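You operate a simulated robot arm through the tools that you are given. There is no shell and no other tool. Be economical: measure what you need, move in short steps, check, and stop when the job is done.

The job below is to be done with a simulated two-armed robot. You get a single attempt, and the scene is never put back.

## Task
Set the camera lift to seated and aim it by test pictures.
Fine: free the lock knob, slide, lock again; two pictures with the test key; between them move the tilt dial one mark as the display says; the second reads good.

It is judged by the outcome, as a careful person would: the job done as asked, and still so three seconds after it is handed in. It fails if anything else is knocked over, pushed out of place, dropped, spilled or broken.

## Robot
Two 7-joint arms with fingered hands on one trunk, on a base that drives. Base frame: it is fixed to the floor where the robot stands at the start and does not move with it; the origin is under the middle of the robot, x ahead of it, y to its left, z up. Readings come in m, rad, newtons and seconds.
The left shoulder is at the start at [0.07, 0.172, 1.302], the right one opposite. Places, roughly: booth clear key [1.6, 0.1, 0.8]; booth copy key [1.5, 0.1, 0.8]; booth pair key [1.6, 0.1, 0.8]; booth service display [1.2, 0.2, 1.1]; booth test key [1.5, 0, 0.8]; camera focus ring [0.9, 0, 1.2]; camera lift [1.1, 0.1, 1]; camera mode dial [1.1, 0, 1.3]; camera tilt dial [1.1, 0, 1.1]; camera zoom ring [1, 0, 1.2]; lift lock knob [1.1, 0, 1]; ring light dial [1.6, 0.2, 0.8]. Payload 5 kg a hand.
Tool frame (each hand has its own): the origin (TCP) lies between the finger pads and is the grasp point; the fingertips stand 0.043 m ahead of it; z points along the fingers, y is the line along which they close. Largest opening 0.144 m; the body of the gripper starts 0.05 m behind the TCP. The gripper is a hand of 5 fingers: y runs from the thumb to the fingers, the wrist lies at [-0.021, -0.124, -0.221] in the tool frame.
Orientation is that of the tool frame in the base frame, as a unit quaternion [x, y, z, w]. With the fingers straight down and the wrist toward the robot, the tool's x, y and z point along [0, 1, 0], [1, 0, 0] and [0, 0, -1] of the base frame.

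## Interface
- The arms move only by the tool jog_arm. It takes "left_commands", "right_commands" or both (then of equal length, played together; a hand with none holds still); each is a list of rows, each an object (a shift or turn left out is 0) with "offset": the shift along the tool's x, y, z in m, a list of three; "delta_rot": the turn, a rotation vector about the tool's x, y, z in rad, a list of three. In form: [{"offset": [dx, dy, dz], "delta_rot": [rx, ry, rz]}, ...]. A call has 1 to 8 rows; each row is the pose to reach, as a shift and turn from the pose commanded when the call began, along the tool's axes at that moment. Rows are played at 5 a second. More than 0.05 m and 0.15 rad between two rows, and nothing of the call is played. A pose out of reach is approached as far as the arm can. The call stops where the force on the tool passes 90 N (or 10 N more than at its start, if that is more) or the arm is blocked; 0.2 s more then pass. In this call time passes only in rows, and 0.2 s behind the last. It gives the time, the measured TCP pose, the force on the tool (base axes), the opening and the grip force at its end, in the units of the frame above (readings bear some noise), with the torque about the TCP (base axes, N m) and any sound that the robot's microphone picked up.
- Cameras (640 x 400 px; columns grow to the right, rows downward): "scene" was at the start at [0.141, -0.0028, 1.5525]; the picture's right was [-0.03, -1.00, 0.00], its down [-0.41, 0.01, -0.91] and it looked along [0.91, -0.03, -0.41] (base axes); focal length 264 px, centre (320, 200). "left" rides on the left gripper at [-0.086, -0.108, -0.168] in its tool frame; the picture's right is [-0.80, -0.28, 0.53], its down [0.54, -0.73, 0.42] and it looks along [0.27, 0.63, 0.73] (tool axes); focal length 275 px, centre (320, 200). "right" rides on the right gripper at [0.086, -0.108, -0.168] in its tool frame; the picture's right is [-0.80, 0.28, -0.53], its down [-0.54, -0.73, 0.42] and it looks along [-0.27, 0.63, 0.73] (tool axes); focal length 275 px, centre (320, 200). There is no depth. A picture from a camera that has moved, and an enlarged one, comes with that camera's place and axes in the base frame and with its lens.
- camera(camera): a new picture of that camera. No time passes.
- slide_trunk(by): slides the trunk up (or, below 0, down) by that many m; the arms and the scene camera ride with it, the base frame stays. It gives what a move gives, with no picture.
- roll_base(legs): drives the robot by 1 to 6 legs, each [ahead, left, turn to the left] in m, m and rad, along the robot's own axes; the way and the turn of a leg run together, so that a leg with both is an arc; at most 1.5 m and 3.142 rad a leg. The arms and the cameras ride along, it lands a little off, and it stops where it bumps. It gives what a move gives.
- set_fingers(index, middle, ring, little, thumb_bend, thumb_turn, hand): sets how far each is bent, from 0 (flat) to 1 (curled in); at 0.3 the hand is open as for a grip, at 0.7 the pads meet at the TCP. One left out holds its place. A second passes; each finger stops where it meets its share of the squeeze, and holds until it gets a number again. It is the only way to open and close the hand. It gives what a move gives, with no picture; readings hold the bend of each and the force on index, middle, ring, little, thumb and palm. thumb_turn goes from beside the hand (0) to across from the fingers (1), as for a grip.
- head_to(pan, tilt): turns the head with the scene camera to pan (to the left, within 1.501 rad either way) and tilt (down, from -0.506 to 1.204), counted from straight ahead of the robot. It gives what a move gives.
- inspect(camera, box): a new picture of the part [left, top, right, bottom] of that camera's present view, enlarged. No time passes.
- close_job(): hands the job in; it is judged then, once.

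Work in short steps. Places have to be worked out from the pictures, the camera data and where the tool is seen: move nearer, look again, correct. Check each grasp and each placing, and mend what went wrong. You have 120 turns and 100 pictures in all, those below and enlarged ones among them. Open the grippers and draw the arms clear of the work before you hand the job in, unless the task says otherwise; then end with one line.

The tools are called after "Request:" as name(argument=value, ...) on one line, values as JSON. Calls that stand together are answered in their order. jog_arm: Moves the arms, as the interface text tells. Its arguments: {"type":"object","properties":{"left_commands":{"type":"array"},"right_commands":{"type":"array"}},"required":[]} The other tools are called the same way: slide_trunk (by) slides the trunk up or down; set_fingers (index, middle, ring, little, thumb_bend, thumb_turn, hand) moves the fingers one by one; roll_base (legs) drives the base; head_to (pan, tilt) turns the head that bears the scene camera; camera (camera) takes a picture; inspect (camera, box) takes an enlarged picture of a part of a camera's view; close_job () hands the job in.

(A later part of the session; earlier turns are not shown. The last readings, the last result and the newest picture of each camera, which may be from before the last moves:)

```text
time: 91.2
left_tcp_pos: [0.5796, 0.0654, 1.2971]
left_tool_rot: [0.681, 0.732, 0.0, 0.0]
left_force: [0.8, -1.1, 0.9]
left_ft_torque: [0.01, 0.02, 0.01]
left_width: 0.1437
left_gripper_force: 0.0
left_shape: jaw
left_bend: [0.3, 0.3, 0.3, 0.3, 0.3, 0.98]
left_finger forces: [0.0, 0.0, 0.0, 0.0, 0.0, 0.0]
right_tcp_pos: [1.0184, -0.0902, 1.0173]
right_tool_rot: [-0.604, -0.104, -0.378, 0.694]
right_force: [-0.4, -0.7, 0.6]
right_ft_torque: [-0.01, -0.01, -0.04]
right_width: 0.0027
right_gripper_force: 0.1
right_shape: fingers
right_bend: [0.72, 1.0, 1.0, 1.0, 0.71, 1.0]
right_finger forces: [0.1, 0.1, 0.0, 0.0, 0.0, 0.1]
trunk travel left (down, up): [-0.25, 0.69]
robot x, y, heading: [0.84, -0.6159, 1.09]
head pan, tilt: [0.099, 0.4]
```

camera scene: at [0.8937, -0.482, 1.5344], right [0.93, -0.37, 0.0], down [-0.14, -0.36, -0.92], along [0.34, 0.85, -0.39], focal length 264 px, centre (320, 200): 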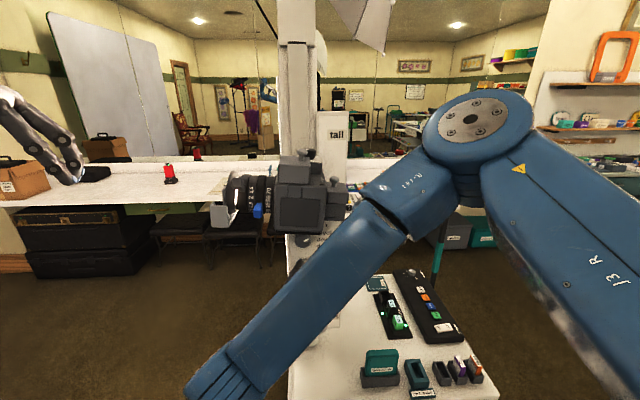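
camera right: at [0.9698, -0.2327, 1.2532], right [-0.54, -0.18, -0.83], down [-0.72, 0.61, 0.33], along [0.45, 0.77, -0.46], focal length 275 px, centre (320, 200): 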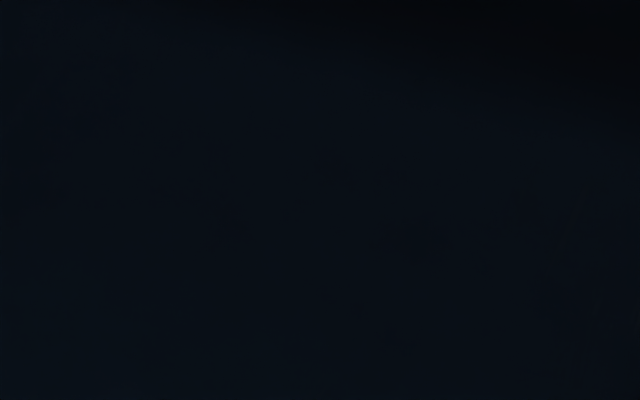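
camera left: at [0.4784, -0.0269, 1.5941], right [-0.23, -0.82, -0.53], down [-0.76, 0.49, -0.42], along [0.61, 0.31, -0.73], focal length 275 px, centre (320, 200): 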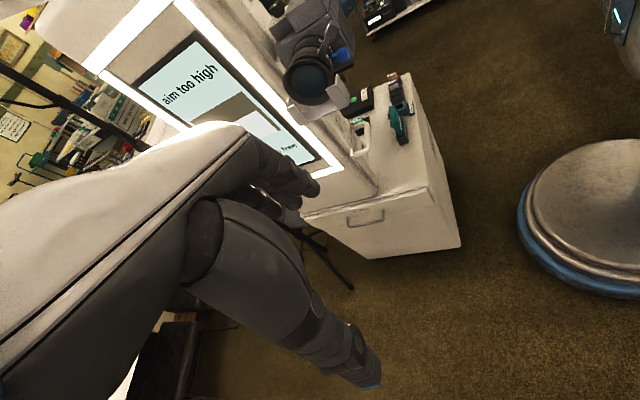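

Trunk lowered. I raise the hand to the dial's height at a standoff, reducing the tilt slightly.

Request:
jog_arm(right_commands=[{"offset": [0.0223, -0.0288, 0.01]}, {"offset": [0.0446, -0.0576, 0.02], "delta_rot": [-0.03, -0.02, 0]}, {"offset": [0.067, -0.0865, 0.04], "delta_rot": [-0.055, -0.04, 0]}, {"offset": [0.0893, -0.1153, 0.0675], "delta_rot": [-0.08, -0.06, 0]}])

Request:
camera(camera="right")

Request:
camera(camera="scene")

```text
time: 92.2
left_tcp_pos: [0.581, 0.0632, 1.296]
left_tool_rot: [0.681, 0.733, 0.0, 0.001]
left_force: [0.0, -0.1, -0.3]
left_ft_torque: [0.05, 0.05, 0.03]
left_width: 0.1439
left_gripper_force: 0.1
left_shape: jaw
left_bend: [0.3, 0.3, 0.3, 0.3, 0.3, 0.98]
left_finger forces: [0.1, 0.0, 0.0, 0.0, 0.0, 0.0]
right_tcp_pos: [1.0269, -0.0611, 1.175]
right_tool_rot: [-0.643, -0.108, -0.363, 0.666]
right_force: [-0.1, -0.6, 0.4]
right_ft_torque: [-0.01, 0.0, -0.01]
right_width: 0.0029
right_gripper_force: 0.1
right_shape: fingers
right_bend: [0.72, 1.0, 1.0, 1.0, 0.71, 1.0]
right_finger forces: [0.0, 0.0, 0.1, 0.0, 0.1, 0.0]
trunk travel left (down, up): [-0.25, 0.69]
robot x, y, heading: [0.8354, -0.6128, 1.091]
head pan, tilt: [0.099, 0.4]
```

```text
35 pictures are left
camera right: at [0.967, -0.2389, 1.2873], right [-0.56, -0.25, -0.79], down [-0.7, 0.65, 0.29], along [0.43, 0.72, -0.54], focal length 275 px, centre (320, 200)
```

right: 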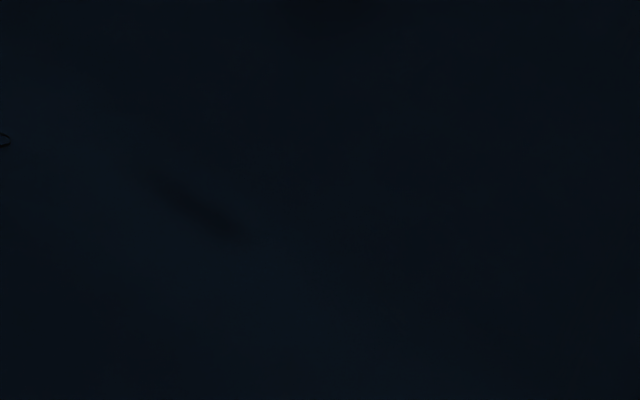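

```text
34 pictures are left
camera scene: at [0.8946, -0.483, 1.4044], right [0.93, -0.37, 0.0], down [-0.15, -0.36, -0.92], along [0.34, 0.85, -0.39], focal length 264 px, centre (320, 200)
```

scene: 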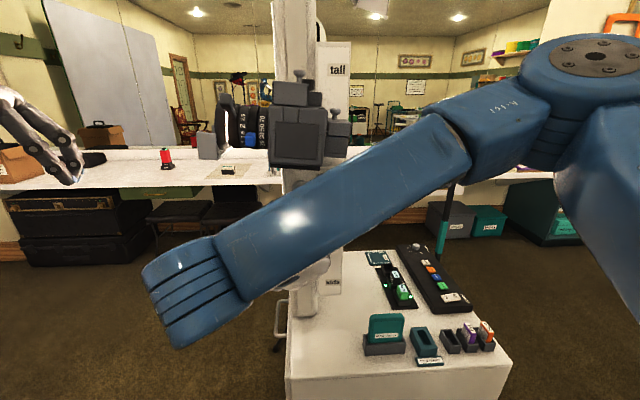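

Forearm blocks the camera only while the hand is this far out. I open the pinch slightly and go in halfway along the computed line to the dial (TCP target (1.045, 0.015, 1.194)).

Request:
set_fingers(hand="right", index=0.53, thumb_bend=0.54)

Request:
jog_arm(right_commands=[{"offset": [-0.0013, -0.0102, 0.02]}, {"offset": [-0.0013, -0.0102, 0.045]}])

Request:
camera(camera="right")

```text
time: 93.2
left_tcp_pos: [0.58, 0.0648, 1.2954]
left_tool_rot: [0.681, 0.733, 0.0, 0.0]
left_force: [0.0, -0.2, 0.0]
left_ft_torque: [-0.01, 0.0, 0.0]
left_width: 0.1439
left_gripper_force: 0.1
left_shape: jaw
left_bend: [0.3, 0.3, 0.3, 0.3, 0.3, 0.98]
left_finger forces: [0.1, 0.0, 0.1, 0.0, 0.1, 0.1]
right_tcp_pos: [1.0266, -0.0622, 1.175]
right_tool_rot: [-0.642, -0.109, -0.363, 0.666]
right_force: [-0.3, 0.2, -0.3]
right_ft_torque: [0.03, 0.0, -0.02]
right_width: 0.0652
right_gripper_force: 0.1
right_shape: fingers
right_bend: [0.53, 1.0, 1.0, 1.0, 0.54, 1.0]
right_finger forces: [0.0, 0.0, 0.0, 0.0, 0.0, 0.0]
trunk travel left (down, up): [-0.25, 0.69]
robot x, y, heading: [0.8363, -0.6126, 1.089]
head pan, tilt: [0.099, 0.4]
```

```text
time: 93.8
left_tcp_pos: [0.5808, 0.0651, 1.2962]
left_tool_rot: [0.681, 0.732, -0.001, 0.001]
left_force: [0.5, 0.4, -0.2]
left_ft_torque: [-0.03, -0.01, -0.04]
left_width: 0.1436
left_gripper_force: 0.0
left_shape: jaw
left_bend: [0.3, 0.3, 0.3, 0.3, 0.3, 0.98]
left_finger forces: [0.0, 0.0, 0.1, 0.1, 0.0, 0.0]
right_tcp_pos: [1.0352, -0.0174, 1.1869]
right_tool_rot: [-0.643, -0.109, -0.363, 0.666]
right_force: [0.6, -0.6, -0.2]
right_ft_torque: [-0.01, 0.0, -0.01]
right_width: 0.0653
right_gripper_force: 0.2
right_shape: fingers
right_bend: [0.53, 1.0, 1.0, 1.0, 0.54, 1.0]
right_finger forces: [0.1, 0.0, 0.1, 0.1, 0.1, 0.0]
trunk travel left (down, up): [-0.25, 0.69]
robot x, y, heading: [0.8385, -0.6117, 1.092]
head pan, tilt: [0.099, 0.4]
```

```text
33 pictures are left
camera right: at [0.9751, -0.195, 1.2991], right [-0.56, -0.25, -0.79], down [-0.7, 0.65, 0.3], along [0.43, 0.72, -0.54], focal length 275 px, centre (320, 200)
```

right: 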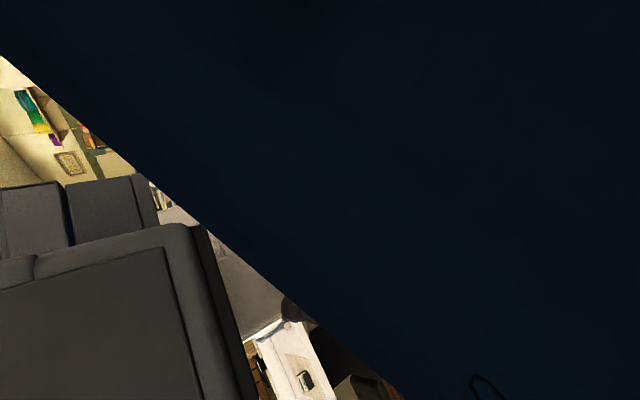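

Forearm stays well outside of the lift camera. I continue the last 3.5 cm and check forces.

Request:
jog_arm(right_commands=[{"offset": [0, 0, 0.015]}, {"offset": [0, 0, 0.025]}, {"offset": [0, 0, 0.033]}])

Request:
camera(camera="right")

Request:
inspect(camera="scene", box=[220, 120, 400, 260])

```text
time: 94.6
left_tcp_pos: [0.5784, 0.0639, 1.2967]
left_tool_rot: [0.681, 0.732, 0.0, 0.0]
left_force: [0.0, -0.5, 0.2]
left_ft_torque: [0.02, -0.02, 0.03]
left_width: 0.1439
left_gripper_force: 0.0
left_shape: jaw
left_bend: [0.3, 0.3, 0.3, 0.3, 0.3, 0.98]
left_finger forces: [0.0, 0.0, 0.0, 0.0, 0.0, 0.0]
right_tcp_pos: [1.0459, 0.0116, 1.1949]
right_tool_rot: [-0.643, -0.11, -0.362, 0.666]
right_force: [-0.6, -3.1, -0.9]
right_ft_torque: [-0.11, 0.0, -0.18]
right_width: 0.0654
right_gripper_force: 2.0
right_shape: fingers
right_bend: [0.53, 1.0, 1.0, 1.0, 0.54, 1.0]
right_finger forces: [3.6, 0.1, 0.0, 0.1, 0.1, 0.1]
trunk travel left (down, up): [-0.25, 0.69]
robot x, y, heading: [0.839, -0.6136, 1.093]
head pan, tilt: [0.099, 0.4]
```

```text
32 pictures are left
camera right: at [0.985, -0.1654, 1.3067], right [-0.56, -0.25, -0.79], down [-0.7, 0.65, 0.3], along [0.43, 0.72, -0.54], focal length 275 px, centre (320, 200)
```

right: 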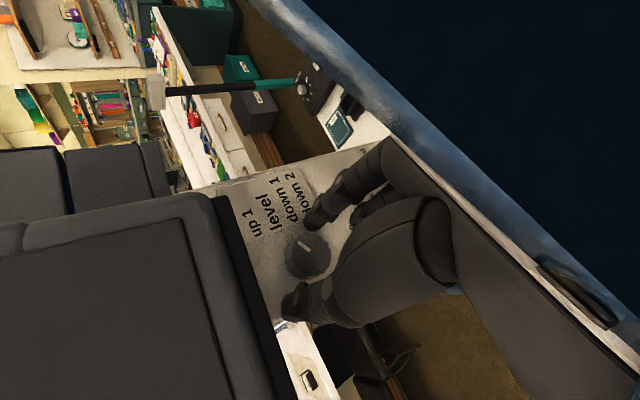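

```text
2.86 times, centred on (310, 190) of scene
camera zoom: at [0.8937, -0.4829, 1.4045], right [0.93, -0.37, 0.0], down [-0.14, -0.36, -0.92], along [0.34, 0.85, -0.39], focal length 755 px, centre (349, 229)
```

zoom: 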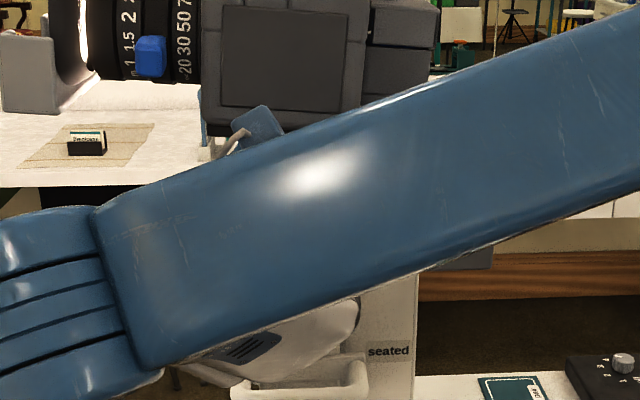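

Now the hand camera sees the dial between index and thumb; the index touches lightly. I enlarge that.

Request:
inspect(camera="right", box=[220, 150, 400, 340])

```text
2.11 times, centred on (310, 245) of right
camera zoom: at [0.985, -0.1654, 1.3067], right [-0.56, -0.25, -0.79], down [-0.7, 0.65, 0.3], along [0.43, 0.72, -0.54], focal length 580 px, centre (341, 105)
```

zoom: 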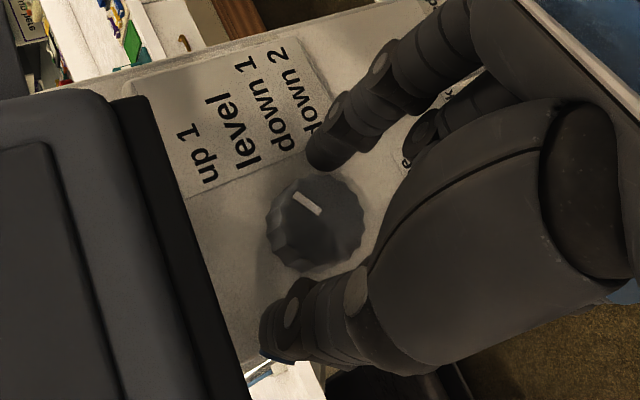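

The pointer stands about 29° up, at "up 1", so "level" lies one mark clockwise (about 28°). The dial is centred, so I close the pinch.

Request:
jog_arm(right_commands=[{"offset": [0, 0.003, -0.002]}])

Request:
set_fingers(hand="right", index=0.72, thumb_bend=0.72)

Request:
inspect(camera="right", box=[220, 150, 400, 340])

```text
time: 95.0
left_tcp_pos: [0.5796, 0.066, 1.2974]
left_tool_rot: [0.68, 0.733, -0.001, 0.001]
left_force: [0.5, 0.2, -0.1]
left_ft_torque: [0.0, 0.0, 0.05]
left_width: 0.1439
left_gripper_force: 0.1
left_shape: jaw
left_bend: [0.3, 0.3, 0.3, 0.3, 0.3, 0.98]
left_finger forces: [0.0, 0.0, 0.1, 0.0, 0.0, 0.0]
right_tcp_pos: [1.0473, 0.0093, 1.1914]
right_tool_rot: [-0.643, -0.109, -0.362, 0.666]
right_force: [0.2, 0.1, -0.6]
right_ft_torque: [0.06, 0.01, -0.01]
right_width: 0.0656
right_gripper_force: 0.1
right_shape: fingers
right_bend: [0.53, 1.0, 1.0, 1.0, 0.54, 1.0]
right_finger forces: [0.0, 0.1, 0.0, 0.0, 0.1, 0.1]
trunk travel left (down, up): [-0.25, 0.69]
robot x, y, heading: [0.8376, -0.6101, 1.089]
head pan, tilt: [0.099, 0.4]
```

```text
time: 96.0
left_tcp_pos: [0.5796, 0.0653, 1.2959]
left_tool_rot: [0.681, 0.732, -0.001, 0.001]
left_force: [0.1, 0.1, 0.8]
left_ft_torque: [-0.04, 0.01, 0.01]
left_width: 0.1439
left_gripper_force: 0.1
left_shape: jaw
left_bend: [0.3, 0.3, 0.3, 0.3, 0.3, 0.98]
left_finger forces: [0.1, 0.0, 0.0, 0.0, 0.0, 0.0]
right_tcp_pos: [1.0445, 0.009, 1.1911]
right_tool_rot: [-0.643, -0.109, -0.361, 0.666]
right_force: [-1.7, 3.6, 4.4]
right_ft_torque: [0.12, -0.03, 0.05]
right_width: 0.0386
right_gripper_force: 11.3
right_shape: fingers
right_bend: [0.6, 1.0, 1.0, 1.0, 0.64, 1.0]
right_finger forces: [8.0, 0.0, 0.0, 0.0, 13.1, 0.1]
trunk travel left (down, up): [-0.25, 0.69]
robot x, y, heading: [0.8394, -0.6132, 1.092]
head pan, tilt: [0.099, 0.4]
```

```text
2.11 times, centred on (310, 245) of right
camera zoom: at [0.9858, -0.1676, 1.3038], right [-0.56, -0.25, -0.79], down [-0.7, 0.65, 0.3], along [0.43, 0.72, -0.54], focal length 580 px, centre (341, 105)
```

zoom: 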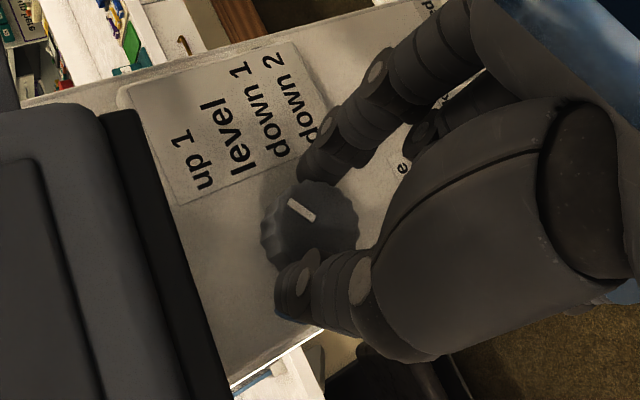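

The dial is pinched (width 0.039). I turn it clockwise about the face normal by 0.48 rad.

Request:
jog_arm(right_commands=[{"offset": [-0.0002, -0.0009, 0], "delta_rot": [-0.0119, 0.0137, 0.1187]}, {"offset": [-0.0004, -0.0018, 0], "delta_rot": [-0.0238, 0.0274, 0.2374]}, {"offset": [-0.0004, -0.0028, 0.0002], "delta_rot": [-0.0356, 0.041, 0.356]}, {"offset": [-0.0003, -0.0036, 0.0004], "delta_rot": [-0.0475, 0.0547, 0.475]}])

Request:
inspect(camera="right", box=[200, 120, 400, 340])

```text
time: 97.0
left_tcp_pos: [0.5802, 0.0642, 1.2969]
left_tool_rot: [0.681, 0.733, -0.001, 0.001]
left_force: [0.1, 0.2, 0.0]
left_ft_torque: [0.04, 0.02, 0.02]
left_width: 0.1434
left_gripper_force: 0.0
left_shape: jaw
left_bend: [0.3, 0.3, 0.3, 0.3, 0.3, 0.98]
left_finger forces: [0.1, 0.0, 0.0, 0.0, 0.0, 0.0]
right_tcp_pos: [1.0442, 0.01, 1.1951]
right_tool_rot: [-0.656, 0.072, -0.215, 0.72]
right_force: [0.1, 1.1, 1.9]
right_ft_torque: [-0.02, -0.06, -0.07]
right_width: 0.038
right_gripper_force: 10.9
right_shape: fingers
right_bend: [0.6, 1.0, 1.0, 1.0, 0.65, 1.0]
right_finger forces: [10.3, 0.0, 0.0, 0.0, 11.8, 0.0]
trunk travel left (down, up): [-0.25, 0.69]
robot x, y, heading: [0.8378, -0.6119, 1.086]
head pan, tilt: [0.099, 0.4]
```

```text
1.82 times, centred on (300, 230) of right
camera zoom: at [1.0331, -0.1835, 1.2942], right [-0.86, -0.15, -0.49], down [-0.48, 0.57, 0.67], along [0.18, 0.81, -0.56], focal length 500 px, centre (356, 146)
```

zoom: 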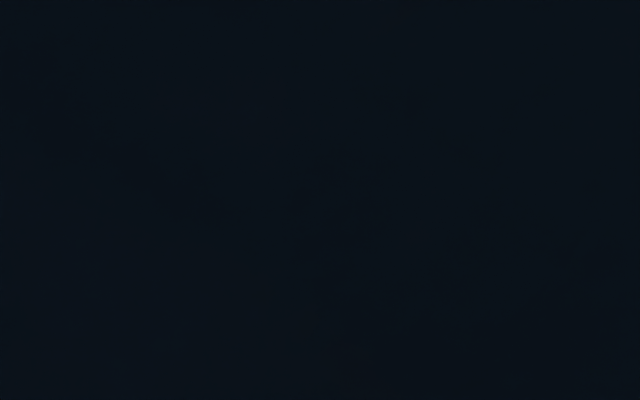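

Camera is hidden again. I release, retract straight back and lower the hand so the scene camera can read the dial.

Request:
set_fingers(hand="right", index=0.53, thumb_bend=0.56)

Request:
jog_arm(right_commands=[{"offset": [0, 0, -0.04]}, {"offset": [0, 0, -0.08]}, {"offset": [0, 0.03, -0.1]}, {"offset": [0, 0.07, -0.1]}, {"offset": [0, 0.11, -0.1]}, {"offset": [0, 0.15, -0.1]}, {"offset": [0, 0.19, -0.1]}])

Request:
inspect(camera="scene", box=[220, 120, 400, 280])

```text
time: 98.0
left_tcp_pos: [0.5794, 0.0643, 1.2972]
left_tool_rot: [0.681, 0.732, 0.0, 0.001]
left_force: [0.0, 0.5, -1.0]
left_ft_torque: [0.01, -0.01, 0.01]
left_width: 0.1437
left_gripper_force: 0.0
left_shape: jaw
left_bend: [0.3, 0.3, 0.3, 0.3, 0.3, 0.98]
left_finger forces: [0.0, 0.0, 0.0, 0.1, 0.0, 0.1]
right_tcp_pos: [1.0432, 0.0112, 1.1953]
right_tool_rot: [-0.656, 0.072, -0.216, 0.72]
right_force: [0.4, 0.5, -0.9]
right_ft_torque: [0.02, 0.0, 0.0]
right_width: 0.0617
right_gripper_force: 0.0
right_shape: fingers
right_bend: [0.53, 1.0, 1.0, 1.0, 0.56, 1.0]
right_finger forces: [0.0, 0.0, 0.0, 0.1, 0.0, 0.0]
trunk travel left (down, up): [-0.25, 0.69]
robot x, y, heading: [0.8378, -0.6148, 1.089]
head pan, tilt: [0.099, 0.4]
```

```text
time: 99.6
left_tcp_pos: [0.5818, 0.0659, 1.2966]
left_tool_rot: [0.681, 0.732, -0.002, 0.001]
left_force: [0.7, 0.9, -0.2]
left_ft_torque: [-0.05, 0.04, -0.01]
left_width: 0.1439
left_gripper_force: 0.0
left_shape: jaw
left_bend: [0.3, 0.3, 0.3, 0.3, 0.3, 0.98]
left_finger forces: [0.0, 0.0, 0.0, 0.0, 0.0, 0.0]
right_tcp_pos: [1.0483, -0.0722, 0.9942]
right_tool_rot: [-0.656, 0.073, -0.215, 0.72]
right_force: [0.7, -0.2, 0.2]
right_ft_torque: [-0.01, 0.02, 0.04]
right_width: 0.0617
right_gripper_force: 0.1
right_shape: fingers
right_bend: [0.53, 1.0, 1.0, 1.0, 0.56, 1.0]
right_finger forces: [0.0, 0.0, 0.1, 0.0, 0.0, 0.0]
trunk travel left (down, up): [-0.25, 0.69]
robot x, y, heading: [0.8406, -0.6154, 1.086]
head pan, tilt: [0.099, 0.4]
```

```text
2.50 times, centred on (310, 200) of scene
camera zoom: at [0.8953, -0.4818, 1.4044], right [0.93, -0.37, 0.0], down [-0.15, -0.36, -0.92], along [0.34, 0.85, -0.39], focal length 661 px, centre (345, 200)
```

zoom: 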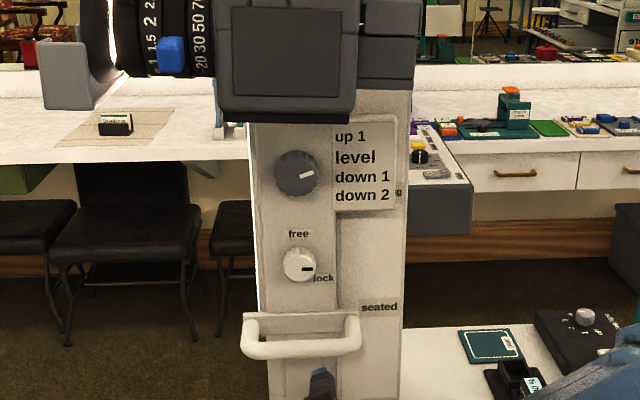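

I zoom in on the dial to read its angle.

Request:
inspect(camera="scene", box=[290, 170, 330, 200])

```text
13.33 times, centred on (310, 185) of scene
camera zoom: at [0.8953, -0.4818, 1.4044], right [0.93, -0.37, 0.0], down [-0.15, -0.36, -0.92], along [0.34, 0.85, -0.39], focal length 3524 px, centre (453, 400)
```

zoom: 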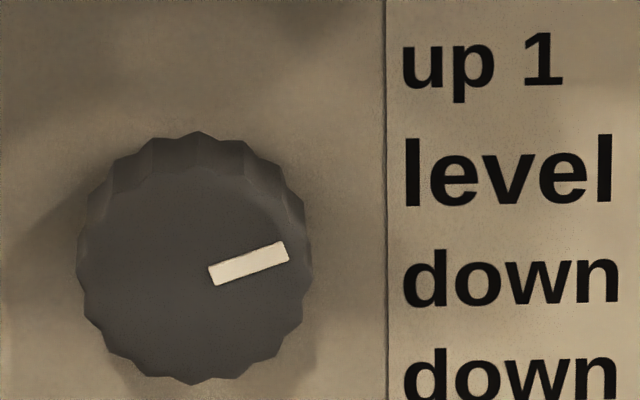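

The pointer now lies at about 19–20°, down from roughly 33°, so the dial turned less than the hand and the pinch slipped. I return to the pre-turn pose for a second bite.

Request:
jog_arm(right_commands=[{"offset": [0, -0.04, 0]}, {"offset": [0, -0.08, 0]}, {"offset": [0, -0.12, 0]}, {"offset": [0, -0.16, 0], "delta_rot": [0.012, -0.014, -0.119]}, {"offset": [0, -0.19, 0], "delta_rot": [0.024, -0.027, -0.237]}, {"offset": [0, -0.19, 0], "delta_rot": [0.036, -0.041, -0.356]}, {"offset": [0, -0.187, 0], "delta_rot": [0.0475, -0.0547, -0.475]}])

```text
time: 101.2
left_tcp_pos: [0.5791, 0.0649, 1.2959]
left_tool_rot: [0.681, 0.732, -0.001, 0.001]
left_force: [0.4, -0.2, 0.7]
left_ft_torque: [0.0, -0.03, 0.03]
left_width: 0.1441
left_gripper_force: 0.0
left_shape: jaw
left_bend: [0.3, 0.3, 0.3, 0.3, 0.3, 0.98]
left_finger forces: [0.0, 0.0, 0.0, 0.0, 0.0, 0.0]
right_tcp_pos: [1.0045, -0.0817, 1.1804]
right_tool_rot: [-0.642, -0.11, -0.362, 0.666]
right_force: [0.1, -0.7, -0.2]
right_ft_torque: [-0.03, 0.0, 0.02]
right_width: 0.0621
right_gripper_force: 0.0
right_shape: fingers
right_bend: [0.53, 1.0, 1.0, 1.0, 0.56, 1.0]
right_finger forces: [0.0, 0.1, 0.0, 0.0, 0.1, 0.1]
trunk travel left (down, up): [-0.25, 0.69]
robot x, y, heading: [0.8402, -0.6109, 1.088]
head pan, tilt: [0.099, 0.4]
```

Same orientation as before. I go back in to the dial and pinch with a higher finger command for more squeeze.

Request:
jog_arm(right_commands=[{"offset": [0.0058, 0.0092, 0.03]}, {"offset": [0.0058, 0.0092, 0.065]}, {"offset": [0.0058, 0.0092, 0.085]}, {"offset": [0.0058, 0.0092, 0.101]}])

Request:
set_fingers(hand="right", index=0.95, thumb_bend=0.95)

Request:
inspect(camera="right", box=[240, 170, 360, 290])

```text
time: 102.2
left_tcp_pos: [0.5809, 0.0641, 1.2974]
left_tool_rot: [0.681, 0.733, -0.001, 0.001]
left_force: [0.5, -0.7, -0.5]
left_ft_torque: [-0.02, -0.01, 0.02]
left_width: 0.144
left_gripper_force: 0.0
left_shape: jaw
left_bend: [0.3, 0.3, 0.3, 0.3, 0.3, 0.98]
left_finger forces: [0.0, 0.0, 0.1, 0.1, 0.0, 0.0]
right_tcp_pos: [1.0493, 0.0103, 1.192]
right_tool_rot: [-0.643, -0.11, -0.362, 0.666]
right_force: [1.0, -2.1, 0.6]
right_ft_torque: [-0.06, 0.05, -0.1]
right_width: 0.0623
right_gripper_force: 1.1
right_shape: fingers
right_bend: [0.53, 1.0, 1.0, 1.0, 0.56, 1.0]
right_finger forces: [2.1, 0.0, 0.0, 0.0, 0.1, 0.0]
trunk travel left (down, up): [-0.25, 0.69]
robot x, y, heading: [0.8387, -0.6143, 1.091]
head pan, tilt: [0.099, 0.4]
```

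```text
time: 103.2
left_tcp_pos: [0.5796, 0.0659, 1.297]
left_tool_rot: [0.68, 0.733, -0.001, 0.001]
left_force: [-0.4, 0.6, -0.5]
left_ft_torque: [-0.02, -0.01, -0.01]
left_width: 0.1439
left_gripper_force: 0.1
left_shape: jaw
left_bend: [0.3, 0.3, 0.3, 0.3, 0.3, 0.98]
left_finger forces: [0.0, 0.0, 0.0, 0.1, 0.0, 0.1]
right_tcp_pos: [1.0475, 0.0116, 1.1921]
right_tool_rot: [-0.642, -0.109, -0.363, 0.666]
right_force: [-4.7, 10.8, 12.0]
right_ft_torque: [0.19, -0.14, 0.12]
right_width: 0.0375
right_gripper_force: 14.8
right_shape: fingers
right_bend: [0.6, 1.0, 1.0, 1.0, 0.64, 1.0]
right_finger forces: [7.5, 0.1, 0.0, 0.0, 21.4, 0.0]
trunk travel left (down, up): [-0.25, 0.69]
robot x, y, heading: [0.8423, -0.6169, 1.09]
head pan, tilt: [0.099, 0.4]
```

```text
3.33 times, centred on (300, 230) of right
camera zoom: at [0.9872, -0.1659, 1.3042], right [-0.56, -0.25, -0.79], down [-0.7, 0.65, 0.3], along [0.43, 0.72, -0.54], focal length 918 px, centre (387, 100)
```

zoom: 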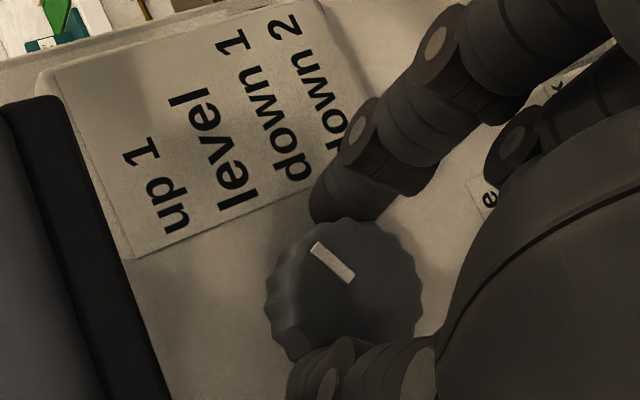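

Now this is precise. Measured from the dial axis, the labels sit at about 31° (up 1), 10.5° (level) and -9° (down 1). The pointer started at 30° ("up 1") and is now at 19°, halfway, so about 9.5° more clockwise is needed. I turn in small steps.

Request:
jog_arm(right_commands=[{"offset": [-0.0002, -0.0009, 0], "delta_rot": [-0.0119, 0.0137, 0.1187]}, {"offset": [-0.0003, -0.0013, 0], "delta_rot": [-0.017, 0.0195, 0.17]}])

Request:
inspect(camera="right", box=[240, 170, 360, 290])

```text
time: 103.8
left_tcp_pos: [0.5794, 0.0642, 1.2959]
left_tool_rot: [0.681, 0.732, -0.001, 0.001]
left_force: [-0.4, -0.8, -0.8]
left_ft_torque: [-0.02, 0.01, 0.0]
left_width: 0.1438
left_gripper_force: 0.1
left_shape: jaw
left_bend: [0.3, 0.3, 0.3, 0.3, 0.3, 0.98]
left_finger forces: [0.1, 0.1, 0.1, 0.1, 0.1, 0.0]
right_tcp_pos: [1.047, 0.0117, 1.1919]
right_tool_rot: [-0.651, -0.044, -0.312, 0.691]
right_force: [-2.8, 9.3, 15.4]
right_ft_torque: [0.25, -0.24, 0.02]
right_width: 0.0381
right_gripper_force: 15.1
right_shape: fingers
right_bend: [0.6, 1.0, 1.0, 1.0, 0.64, 1.0]
right_finger forces: [8.5, 0.1, 0.0, 0.1, 21.6, 0.0]
trunk travel left (down, up): [-0.25, 0.69]
robot x, y, heading: [0.8386, -0.6129, 1.089]
head pan, tilt: [0.099, 0.4]
```

```text
3.33 times, centred on (300, 230) of right
camera zoom: at [1.0045, -0.1718, 1.3024], right [-0.68, -0.21, -0.7], down [-0.64, 0.63, 0.44], along [0.34, 0.75, -0.56], focal length 918 px, centre (387, 100)
```

zoom: 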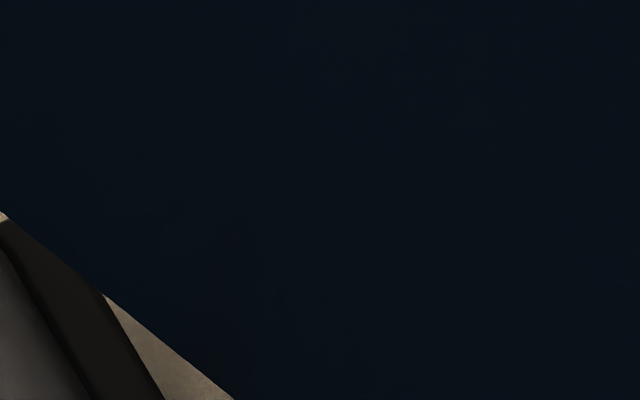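

I open in place, roll back and check how far the dial followed.

Request:
set_fingers(hand="right", index=0.53, thumb_bend=0.56)

Request:
jog_arm(right_commands=[{"offset": [0, 0.0009, 0], "delta_rot": [0.0119, -0.0137, -0.1187]}, {"offset": [0, 0.0013, 0], "delta_rot": [0.017, -0.0195, -0.17]}])

Request:
inspect(camera="right", box=[240, 170, 360, 290])

```text
time: 104.8
left_tcp_pos: [0.5798, 0.0643, 1.2971]
left_tool_rot: [0.681, 0.733, -0.001, 0.001]
left_force: [-0.1, -0.5, 0.0]
left_ft_torque: [-0.01, 0.01, 0.01]
left_width: 0.1437
left_gripper_force: 0.1
left_shape: jaw
left_bend: [0.3, 0.3, 0.3, 0.3, 0.3, 0.98]
left_finger forces: [0.1, 0.0, 0.0, 0.1, 0.1, 0.0]
right_tcp_pos: [1.0475, 0.0111, 1.1915]
right_tool_rot: [-0.652, -0.045, -0.311, 0.69]
right_force: [-1.3, -2.9, 0.0]
right_ft_torque: [-0.13, 0.03, -0.09]
right_width: 0.0626
right_gripper_force: 1.7
right_shape: fingers
right_bend: [0.53, 1.0, 1.0, 1.0, 0.56, 1.0]
right_finger forces: [3.3, 0.1, 0.0, 0.1, 0.1, 0.1]
trunk travel left (down, up): [-0.25, 0.69]
robot x, y, heading: [0.8368, -0.6134, 1.094]
head pan, tilt: [0.099, 0.4]
```

```text
time: 105.4
left_tcp_pos: [0.5806, 0.0641, 1.2964]
left_tool_rot: [0.681, 0.732, -0.001, 0.001]
left_force: [0.0, 0.0, -0.2]
left_ft_torque: [0.0, 0.04, 0.02]
left_width: 0.1439
left_gripper_force: 0.0
left_shape: jaw
left_bend: [0.3, 0.3, 0.3, 0.3, 0.3, 0.98]
left_finger forces: [0.0, 0.0, 0.0, 0.0, 0.0, 0.0]
right_tcp_pos: [1.0481, 0.0109, 1.1907]
right_tool_rot: [-0.642, -0.109, -0.363, 0.666]
right_force: [-0.9, -3.8, -0.9]
right_ft_torque: [-0.08, 0.06, -0.06]
right_width: 0.0616
right_gripper_force: 1.1
right_shape: fingers
right_bend: [0.53, 1.0, 1.0, 1.0, 0.56, 1.0]
right_finger forces: [3.2, 0.0, 0.0, 0.0, 0.1, 0.0]
trunk travel left (down, up): [-0.25, 0.69]
robot x, y, heading: [0.8373, -0.6129, 1.092]
head pan, tilt: [0.099, 0.4]
```

```text
3.33 times, centred on (300, 230) of right
camera zoom: at [0.9873, -0.1662, 1.3023], right [-0.56, -0.25, -0.79], down [-0.7, 0.65, 0.29], along [0.44, 0.72, -0.54], focal length 918 px, centre (387, 100)
```

zoom: 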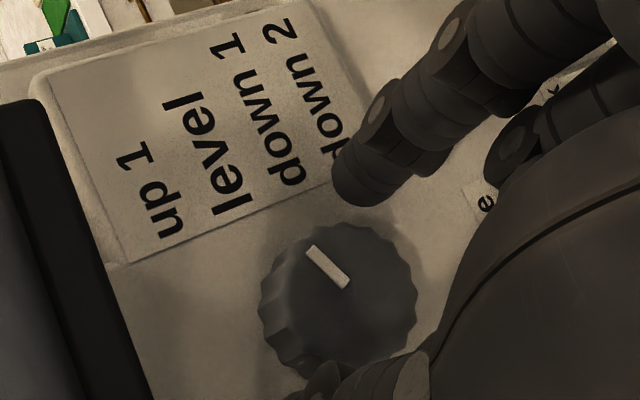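

The dial barely moved (17–19°), so small turns are lost in finger compliance. I pinch again and turn 0.36 rad this time.

Request:
set_fingers(hand="right", index=0.95, thumb_bend=0.95)

Request:
jog_arm(right_commands=[{"offset": [-0.0002, -0.0009, 0], "delta_rot": [-0.0119, 0.0137, 0.1187]}, {"offset": [-0.0004, -0.0018, 0], "delta_rot": [-0.0238, 0.0274, 0.2374]}, {"offset": [-0.0004, -0.0028, 0.0002], "delta_rot": [-0.0356, 0.041, 0.356]}])

Request:
set_fingers(hand="right", index=0.53, thumb_bend=0.56)

Request:
jog_arm(right_commands=[{"offset": [0.0002, 0.0009, 0], "delta_rot": [0.0119, -0.0137, -0.1187]}, {"offset": [0.0004, 0.0018, 0], "delta_rot": [0.0238, -0.0274, -0.2374]}, {"offset": [0.0004, 0.0028, 0.0002], "delta_rot": [0.0356, -0.041, -0.356]}])

Request:
inspect(camera="right", box=[240, 170, 360, 290])

```text
time: 106.4
left_tcp_pos: [0.5795, 0.0656, 1.2976]
left_tool_rot: [0.68, 0.733, -0.001, 0.002]
left_force: [-0.4, -0.2, -0.1]
left_ft_torque: [0.02, 0.02, 0.03]
left_width: 0.1437
left_gripper_force: 0.0
left_shape: jaw
left_bend: [0.3, 0.3, 0.3, 0.3, 0.3, 0.98]
left_finger forces: [0.1, 0.1, 0.1, 0.0, 0.0, 0.1]
right_tcp_pos: [1.0472, 0.0135, 1.1914]
right_tool_rot: [-0.642, -0.11, -0.363, 0.666]
right_force: [-3.4, 11.8, 13.5]
right_ft_torque: [0.21, -0.23, 0.09]
right_width: 0.0378
right_gripper_force: 13.9
right_shape: fingers
right_bend: [0.6, 1.0, 1.0, 1.0, 0.64, 1.0]
right_finger forces: [7.3, 0.0, 0.0, 0.0, 20.8, 0.0]
trunk travel left (down, up): [-0.25, 0.69]
robot x, y, heading: [0.8377, -0.6119, 1.087]
head pan, tilt: [0.099, 0.4]
```

```text
time: 107.2
left_tcp_pos: [0.5792, 0.0659, 1.2961]
left_tool_rot: [0.681, 0.732, 0.0, 0.0]
left_force: [0.2, -0.3, 0.6]
left_ft_torque: [0.0, 0.05, 0.02]
left_width: 0.1439
left_gripper_force: 0.2
left_shape: jaw
left_bend: [0.3, 0.3, 0.3, 0.3, 0.3, 0.98]
left_finger forces: [0.0, 0.0, 0.2, 0.0, 0.1, 0.1]
right_tcp_pos: [1.0453, 0.0123, 1.1905]
right_tool_rot: [-0.656, 0.026, -0.253, 0.711]
right_force: [-3.9, 11.9, 10.6]
right_ft_torque: [0.07, -0.24, 0.09]
right_width: 0.0379
right_gripper_force: 13.8
right_shape: fingers
right_bend: [0.61, 1.0, 1.0, 1.0, 0.63, 1.0]
right_finger forces: [7.5, 0.1, 0.0, 0.1, 20.2, 0.1]
trunk travel left (down, up): [-0.25, 0.69]
robot x, y, heading: [0.8372, -0.6146, 1.087]
head pan, tilt: [0.099, 0.4]
```

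```text
time: 108.2
left_tcp_pos: [0.5797, 0.0646, 1.2965]
left_tool_rot: [0.681, 0.732, -0.001, 0.0]
left_force: [-0.2, -0.7, -0.4]
left_ft_torque: [0.03, 0.02, 0.0]
left_width: 0.1439
left_gripper_force: 0.0
left_shape: jaw
left_bend: [0.3, 0.3, 0.3, 0.3, 0.3, 0.98]
left_finger forces: [0.0, 0.0, 0.0, 0.0, 0.1, 0.0]
right_tcp_pos: [1.0448, 0.0129, 1.1918]
right_tool_rot: [-0.656, 0.026, -0.253, 0.71]
right_force: [-0.9, -3.4, -0.8]
right_ft_torque: [-0.22, 0.04, -0.14]
right_width: 0.0622
right_gripper_force: 1.8
right_shape: fingers
right_bend: [0.53, 1.0, 1.0, 1.0, 0.56, 1.0]
right_finger forces: [3.6, 0.0, 0.1, 0.0, 0.0, 0.0]
trunk travel left (down, up): [-0.25, 0.69]
robot x, y, heading: [0.8388, -0.6092, 1.091]
head pan, tilt: [0.099, 0.4]
```

```text
time: 109.0
left_tcp_pos: [0.5795, 0.064, 1.2966]
left_tool_rot: [0.681, 0.732, 0.0, 0.001]
left_force: [-0.2, -0.3, 0.1]
left_ft_torque: [0.0, -0.05, 0.02]
left_width: 0.1437
left_gripper_force: 0.0
left_shape: jaw
left_bend: [0.3, 0.3, 0.3, 0.3, 0.3, 0.98]
left_finger forces: [0.0, 0.0, 0.1, 0.1, 0.0, 0.0]
right_tcp_pos: [1.0469, 0.0125, 1.1906]
right_tool_rot: [-0.643, -0.109, -0.363, 0.666]
right_force: [-2.9, -7.1, -1.9]
right_ft_torque: [-0.27, 0.17, -0.19]
right_width: 0.0612
right_gripper_force: 3.0
right_shape: fingers
right_bend: [0.53, 1.0, 1.0, 1.0, 0.56, 1.0]
right_finger forces: [7.0, 0.0, 0.1, 0.0, 0.0, 0.1]
trunk travel left (down, up): [-0.25, 0.69]
robot x, y, heading: [0.8366, -0.6138, 1.086]
head pan, tilt: [0.099, 0.4]
```

```text
3.33 times, centred on (300, 230) of right
camera zoom: at [0.9857, -0.1656, 1.3014], right [-0.56, -0.25, -0.79], down [-0.7, 0.65, 0.29], along [0.44, 0.72, -0.54], focal length 918 px, centre (387, 100)
```

zoom: 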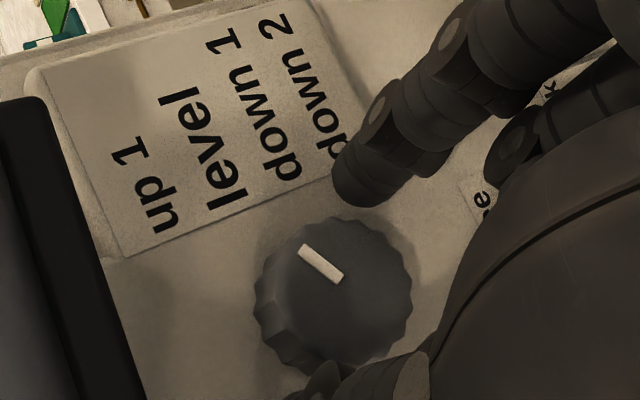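

The index was still touching and dragged the dial back to about 26° as I rolled back. I recentre the hand toward the index by 4 mm, open wider, pinch again, turn 0.42, and this time release and pull straight out.

Request:
set_fingers(hand="right", index=0.46, thumb_bend=0.53)

Request:
jog_arm(right_commands=[{"offset": [0, 0.004, 0.0]}])

Request:
set_fingers(hand="right", index=0.95, thumb_bend=0.95)

Request:
inspect(camera="right", box=[240, 170, 360, 290])

```text
time: 110.0
left_tcp_pos: [0.579, 0.0628, 1.2967]
left_tool_rot: [0.68, 0.733, -0.001, 0.001]
left_force: [0.4, -0.1, -0.1]
left_ft_torque: [-0.01, 0.02, 0.0]
left_width: 0.1439
left_gripper_force: 0.0
left_shape: jaw
left_bend: [0.3, 0.3, 0.3, 0.3, 0.3, 0.98]
left_finger forces: [0.0, 0.0, 0.0, 0.0, 0.0, 0.0]
right_tcp_pos: [1.0472, 0.0108, 1.1894]
right_tool_rot: [-0.642, -0.11, -0.363, 0.666]
right_force: [-3.3, -6.9, 2.0]
right_ft_torque: [-0.17, 0.0, -0.23]
right_width: 0.0759
right_gripper_force: 4.6
right_shape: fingers
right_bend: [0.48, 1.0, 1.0, 1.0, 0.53, 1.0]
right_finger forces: [8.5, 0.0, 0.0, 0.0, 0.1, 0.0]
trunk travel left (down, up): [-0.25, 0.69]
robot x, y, heading: [0.8356, -0.614, 1.086]
head pan, tilt: [0.099, 0.4]
```

```text
time: 110.4
left_tcp_pos: [0.5795, 0.0625, 1.2972]
left_tool_rot: [0.681, 0.732, -0.001, 0.001]
left_force: [-0.2, 0.3, 1.3]
left_ft_torque: [-0.01, 0.0, -0.03]
left_width: 0.144
left_gripper_force: 0.1
left_shape: jaw
left_bend: [0.3, 0.3, 0.3, 0.3, 0.3, 0.98]
left_finger forces: [0.1, 0.1, 0.0, 0.1, 0.0, 0.0]
right_tcp_pos: [1.0495, 0.0102, 1.1862]
right_tool_rot: [-0.643, -0.109, -0.362, 0.667]
right_force: [-5.1, -9.4, 2.7]
right_ft_torque: [-0.19, 0.02, -0.23]
right_width: 0.0742
right_gripper_force: 5.0
right_shape: fingers
right_bend: [0.49, 1.0, 1.0, 1.0, 0.53, 1.0]
right_finger forces: [9.5, 0.0, 0.1, 0.0, 0.1, 0.1]
trunk travel left (down, up): [-0.25, 0.69]
robot x, y, heading: [0.836, -0.6112, 1.082]
head pan, tilt: [0.099, 0.4]
```

```text
time: 111.4
left_tcp_pos: [0.5791, 0.0651, 1.295]
left_tool_rot: [0.68, 0.733, -0.002, 0.001]
left_force: [0.5, 0.3, -0.5]
left_ft_torque: [-0.01, 0.01, 0.02]
left_width: 0.1438
left_gripper_force: 0.0
left_shape: jaw
left_bend: [0.3, 0.3, 0.3, 0.3, 0.3, 0.98]
left_finger forces: [0.0, 0.0, 0.0, 0.0, 0.0, 0.0]
right_tcp_pos: [1.0488, 0.0117, 1.185]
right_tool_rot: [-0.642, -0.11, -0.362, 0.666]
right_force: [-4.9, 9.4, 11.4]
right_ft_torque: [0.14, -0.16, 0.14]
right_width: 0.0382
right_gripper_force: 13.9
right_shape: fingers
right_bend: [0.63, 1.0, 1.0, 1.0, 0.62, 1.0]
right_finger forces: [7.2, 0.0, 0.1, 0.1, 20.6, 0.0]
trunk travel left (down, up): [-0.25, 0.69]
robot x, y, heading: [0.8375, -0.6143, 1.091]
head pan, tilt: [0.099, 0.4]
```

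```text
3.33 times, centred on (300, 230) of right
camera zoom: at [0.9886, -0.1652, 1.2979], right [-0.56, -0.25, -0.79], down [-0.7, 0.65, 0.3], along [0.43, 0.72, -0.54], focal length 918 px, centre (387, 100)
```

zoom: 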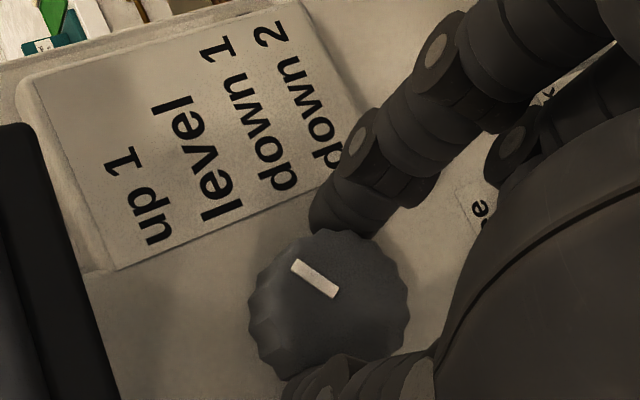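

Pinched symmetrically now (0.63/0.62), pointer at about 27°. I turn 0.42 rad, release a little, and pull straight out.

Request:
jog_arm(right_commands=[{"offset": [-0.0004, -0.0009, 0], "delta_rot": [-0.0119, 0.0137, 0.1187]}, {"offset": [-0.0008, -0.0018, 0], "delta_rot": [-0.0238, 0.0274, 0.2374]}, {"offset": [-0.001, -0.0027, 0.0002], "delta_rot": [-0.0356, 0.041, 0.356]}, {"offset": [-0.001, -0.003, 0.0002], "delta_rot": [-0.042, 0.048, 0.415]}])

Request:
set_fingers(hand="right", index=0.57, thumb_bend=0.56)

Request:
jog_arm(right_commands=[{"offset": [0, 0, -0.04]}, {"offset": [0, 0, -0.08]}, {"offset": [0, 0.03, -0.1]}, {"offset": [0, 0.07, -0.1]}, {"offset": [0, 0.11, -0.1]}, {"offset": [0, 0.15, -0.1]}, {"offset": [0, 0.19, -0.1]}])

Request:
inspect(camera="scene", box=[290, 170, 330, 200])

```text
time: 112.4
left_tcp_pos: [0.5798, 0.0654, 1.296]
left_tool_rot: [0.68, 0.733, 0.0, 0.001]
left_force: [0.8, 0.6, 0.0]
left_ft_torque: [0.0, 0.01, 0.01]
left_width: 0.1439
left_gripper_force: 0.1
left_shape: jaw
left_bend: [0.3, 0.3, 0.3, 0.3, 0.3, 0.98]
left_finger forces: [0.0, 0.0, 0.0, 0.1, 0.0, 0.0]
right_tcp_pos: [1.0454, 0.0125, 1.1871]
right_tool_rot: [-0.657, 0.049, -0.234, 0.715]
right_force: [-0.1, 7.5, 10.2]
right_ft_torque: [0.05, -0.28, -0.06]
right_width: 0.0377
right_gripper_force: 14.2
right_shape: fingers
right_bend: [0.63, 1.0, 1.0, 1.0, 0.62, 1.0]
right_finger forces: [9.6, 0.0, 0.0, 0.0, 18.6, 0.0]
trunk travel left (down, up): [-0.25, 0.69]
robot x, y, heading: [0.8394, -0.6144, 1.088]
head pan, tilt: [0.099, 0.4]
```

```text
time: 113.4
left_tcp_pos: [0.579, 0.0633, 1.2964]
left_tool_rot: [0.681, 0.732, -0.001, 0.0]
left_force: [0.0, 0.2, -0.3]
left_ft_torque: [0.0, 0.01, 0.03]
left_width: 0.1438
left_gripper_force: 0.0
left_shape: jaw
left_bend: [0.3, 0.3, 0.3, 0.3, 0.3, 0.98]
left_finger forces: [0.0, 0.0, 0.1, 0.1, 0.1, 0.0]
right_tcp_pos: [1.0464, 0.0118, 1.187]
right_tool_rot: [-0.656, 0.049, -0.236, 0.715]
right_force: [-0.5, -6.3, -1.7]
right_ft_torque: [-0.25, 0.09, -0.13]
right_width: 0.0576
right_gripper_force: 3.2
right_shape: fingers
right_bend: [0.55, 1.0, 1.0, 1.0, 0.56, 1.0]
right_finger forces: [6.0, 0.0, 0.0, 0.0, 0.0, 0.0]
trunk travel left (down, up): [-0.25, 0.69]
robot x, y, heading: [0.8396, -0.6129, 1.093]
head pan, tilt: [0.099, 0.4]
```

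```text
time: 115.0
left_tcp_pos: [0.5803, 0.0642, 1.2968]
left_tool_rot: [0.681, 0.732, -0.002, 0.0]
left_force: [0.3, -0.2, -0.9]
left_ft_torque: [0.01, 0.04, -0.03]
left_width: 0.1438
left_gripper_force: 0.0
left_shape: jaw
left_bend: [0.3, 0.3, 0.3, 0.3, 0.3, 0.98]
left_finger forces: [0.0, 0.0, 0.0, 0.0, 0.0, 0.0]
right_tcp_pos: [1.0628, -0.0747, 0.989]
right_tool_rot: [-0.656, 0.049, -0.235, 0.716]
right_force: [-0.3, 0.6, 0.9]
right_ft_torque: [0.01, 0.0, 0.05]
right_width: 0.0563
right_gripper_force: 0.0
right_shape: fingers
right_bend: [0.56, 1.0, 1.0, 1.0, 0.56, 1.0]
right_finger forces: [0.0, 0.0, 0.0, 0.0, 0.0, 0.0]
trunk travel left (down, up): [-0.25, 0.69]
robot x, y, heading: [0.8369, -0.6158, 1.087]
head pan, tilt: [0.099, 0.4]
```

```text
13.33 times, centred on (310, 185) of scene
camera zoom: at [0.8953, -0.4822, 1.4045], right [0.93, -0.37, 0.0], down [-0.15, -0.36, -0.92], along [0.34, 0.85, -0.39], focal length 3524 px, centre (453, 400)
```

zoom: 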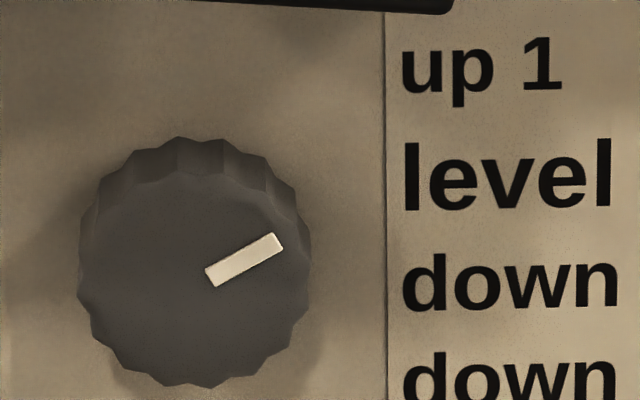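

The dial is at 27–28°: my tilted pinch drags it back on release. I switch to the square, un-tilted handshake grip that worked on the lock knob, 4 mm shallower so the index clears the label plate.

Request:
jog_arm(right_commands=[{"offset": [0.001, -0.026, -0.01], "delta_rot": [-0.0037, -0.0177, -0.1468]}, {"offset": [0.002, -0.052, -0.01], "delta_rot": [-0.0073, -0.0353, -0.2936]}, {"offset": [0.003, -0.078, -0.01], "delta_rot": [-0.011, -0.053, -0.4403]}, {"offset": [0.004, -0.104, 0], "delta_rot": [-0.0147, -0.0707, -0.5871]}, {"offset": [0.005, -0.13, 0.01], "delta_rot": [-0.0183, -0.0883, -0.7339]}, {"offset": [0.006, -0.156, 0.02], "delta_rot": [-0.022, -0.106, -0.8807]}, {"offset": [0.007, -0.182, 0.03], "delta_rot": [-0.0257, -0.1237, -1.0274]}, {"offset": [0.008, -0.207, 0.035], "delta_rot": [-0.0293, -0.1413, -1.1742]}])

Request:
camera(camera="right")

```text
time: 116.8
left_tcp_pos: [0.5786, 0.0635, 1.2964]
left_tool_rot: [0.681, 0.733, 0.0, 0.001]
left_force: [0.7, -0.4, -0.1]
left_ft_torque: [0.09, -0.02, 0.0]
left_width: 0.1438
left_gripper_force: 0.1
left_shape: jaw
left_bend: [0.3, 0.3, 0.3, 0.3, 0.3, 0.98]
left_finger forces: [0.1, 0.0, 0.0, 0.1, 0.0, 0.0]
right_tcp_pos: [1.0229, -0.0519, 1.1959]
right_tool_rot: [0.597, 0.368, 0.547, -0.457]
right_force: [-0.7, 0.8, 0.2]
right_ft_torque: [-0.01, 0.01, -0.01]
right_width: 0.0564
right_gripper_force: 0.0
right_shape: fingers
right_bend: [0.56, 1.0, 1.0, 1.0, 0.56, 1.0]
right_finger forces: [0.0, 0.0, 0.1, 0.1, 0.0, 0.0]
trunk travel left (down, up): [-0.25, 0.69]
robot x, y, heading: [0.8383, -0.6137, 1.091]
head pan, tilt: [0.099, 0.4]
```

```text
19 pictures are left
camera right: at [0.8783, -0.1822, 1.2942], right [-0.01, -0.55, -0.84], down [-0.62, 0.66, -0.43], along [0.79, 0.52, -0.34], focal length 275 px, centre (320, 200)
```

right: 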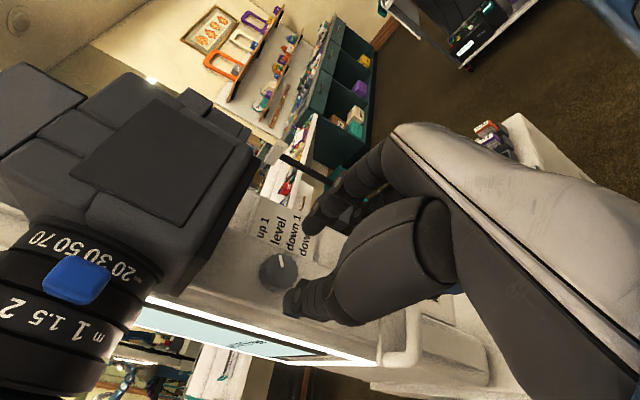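

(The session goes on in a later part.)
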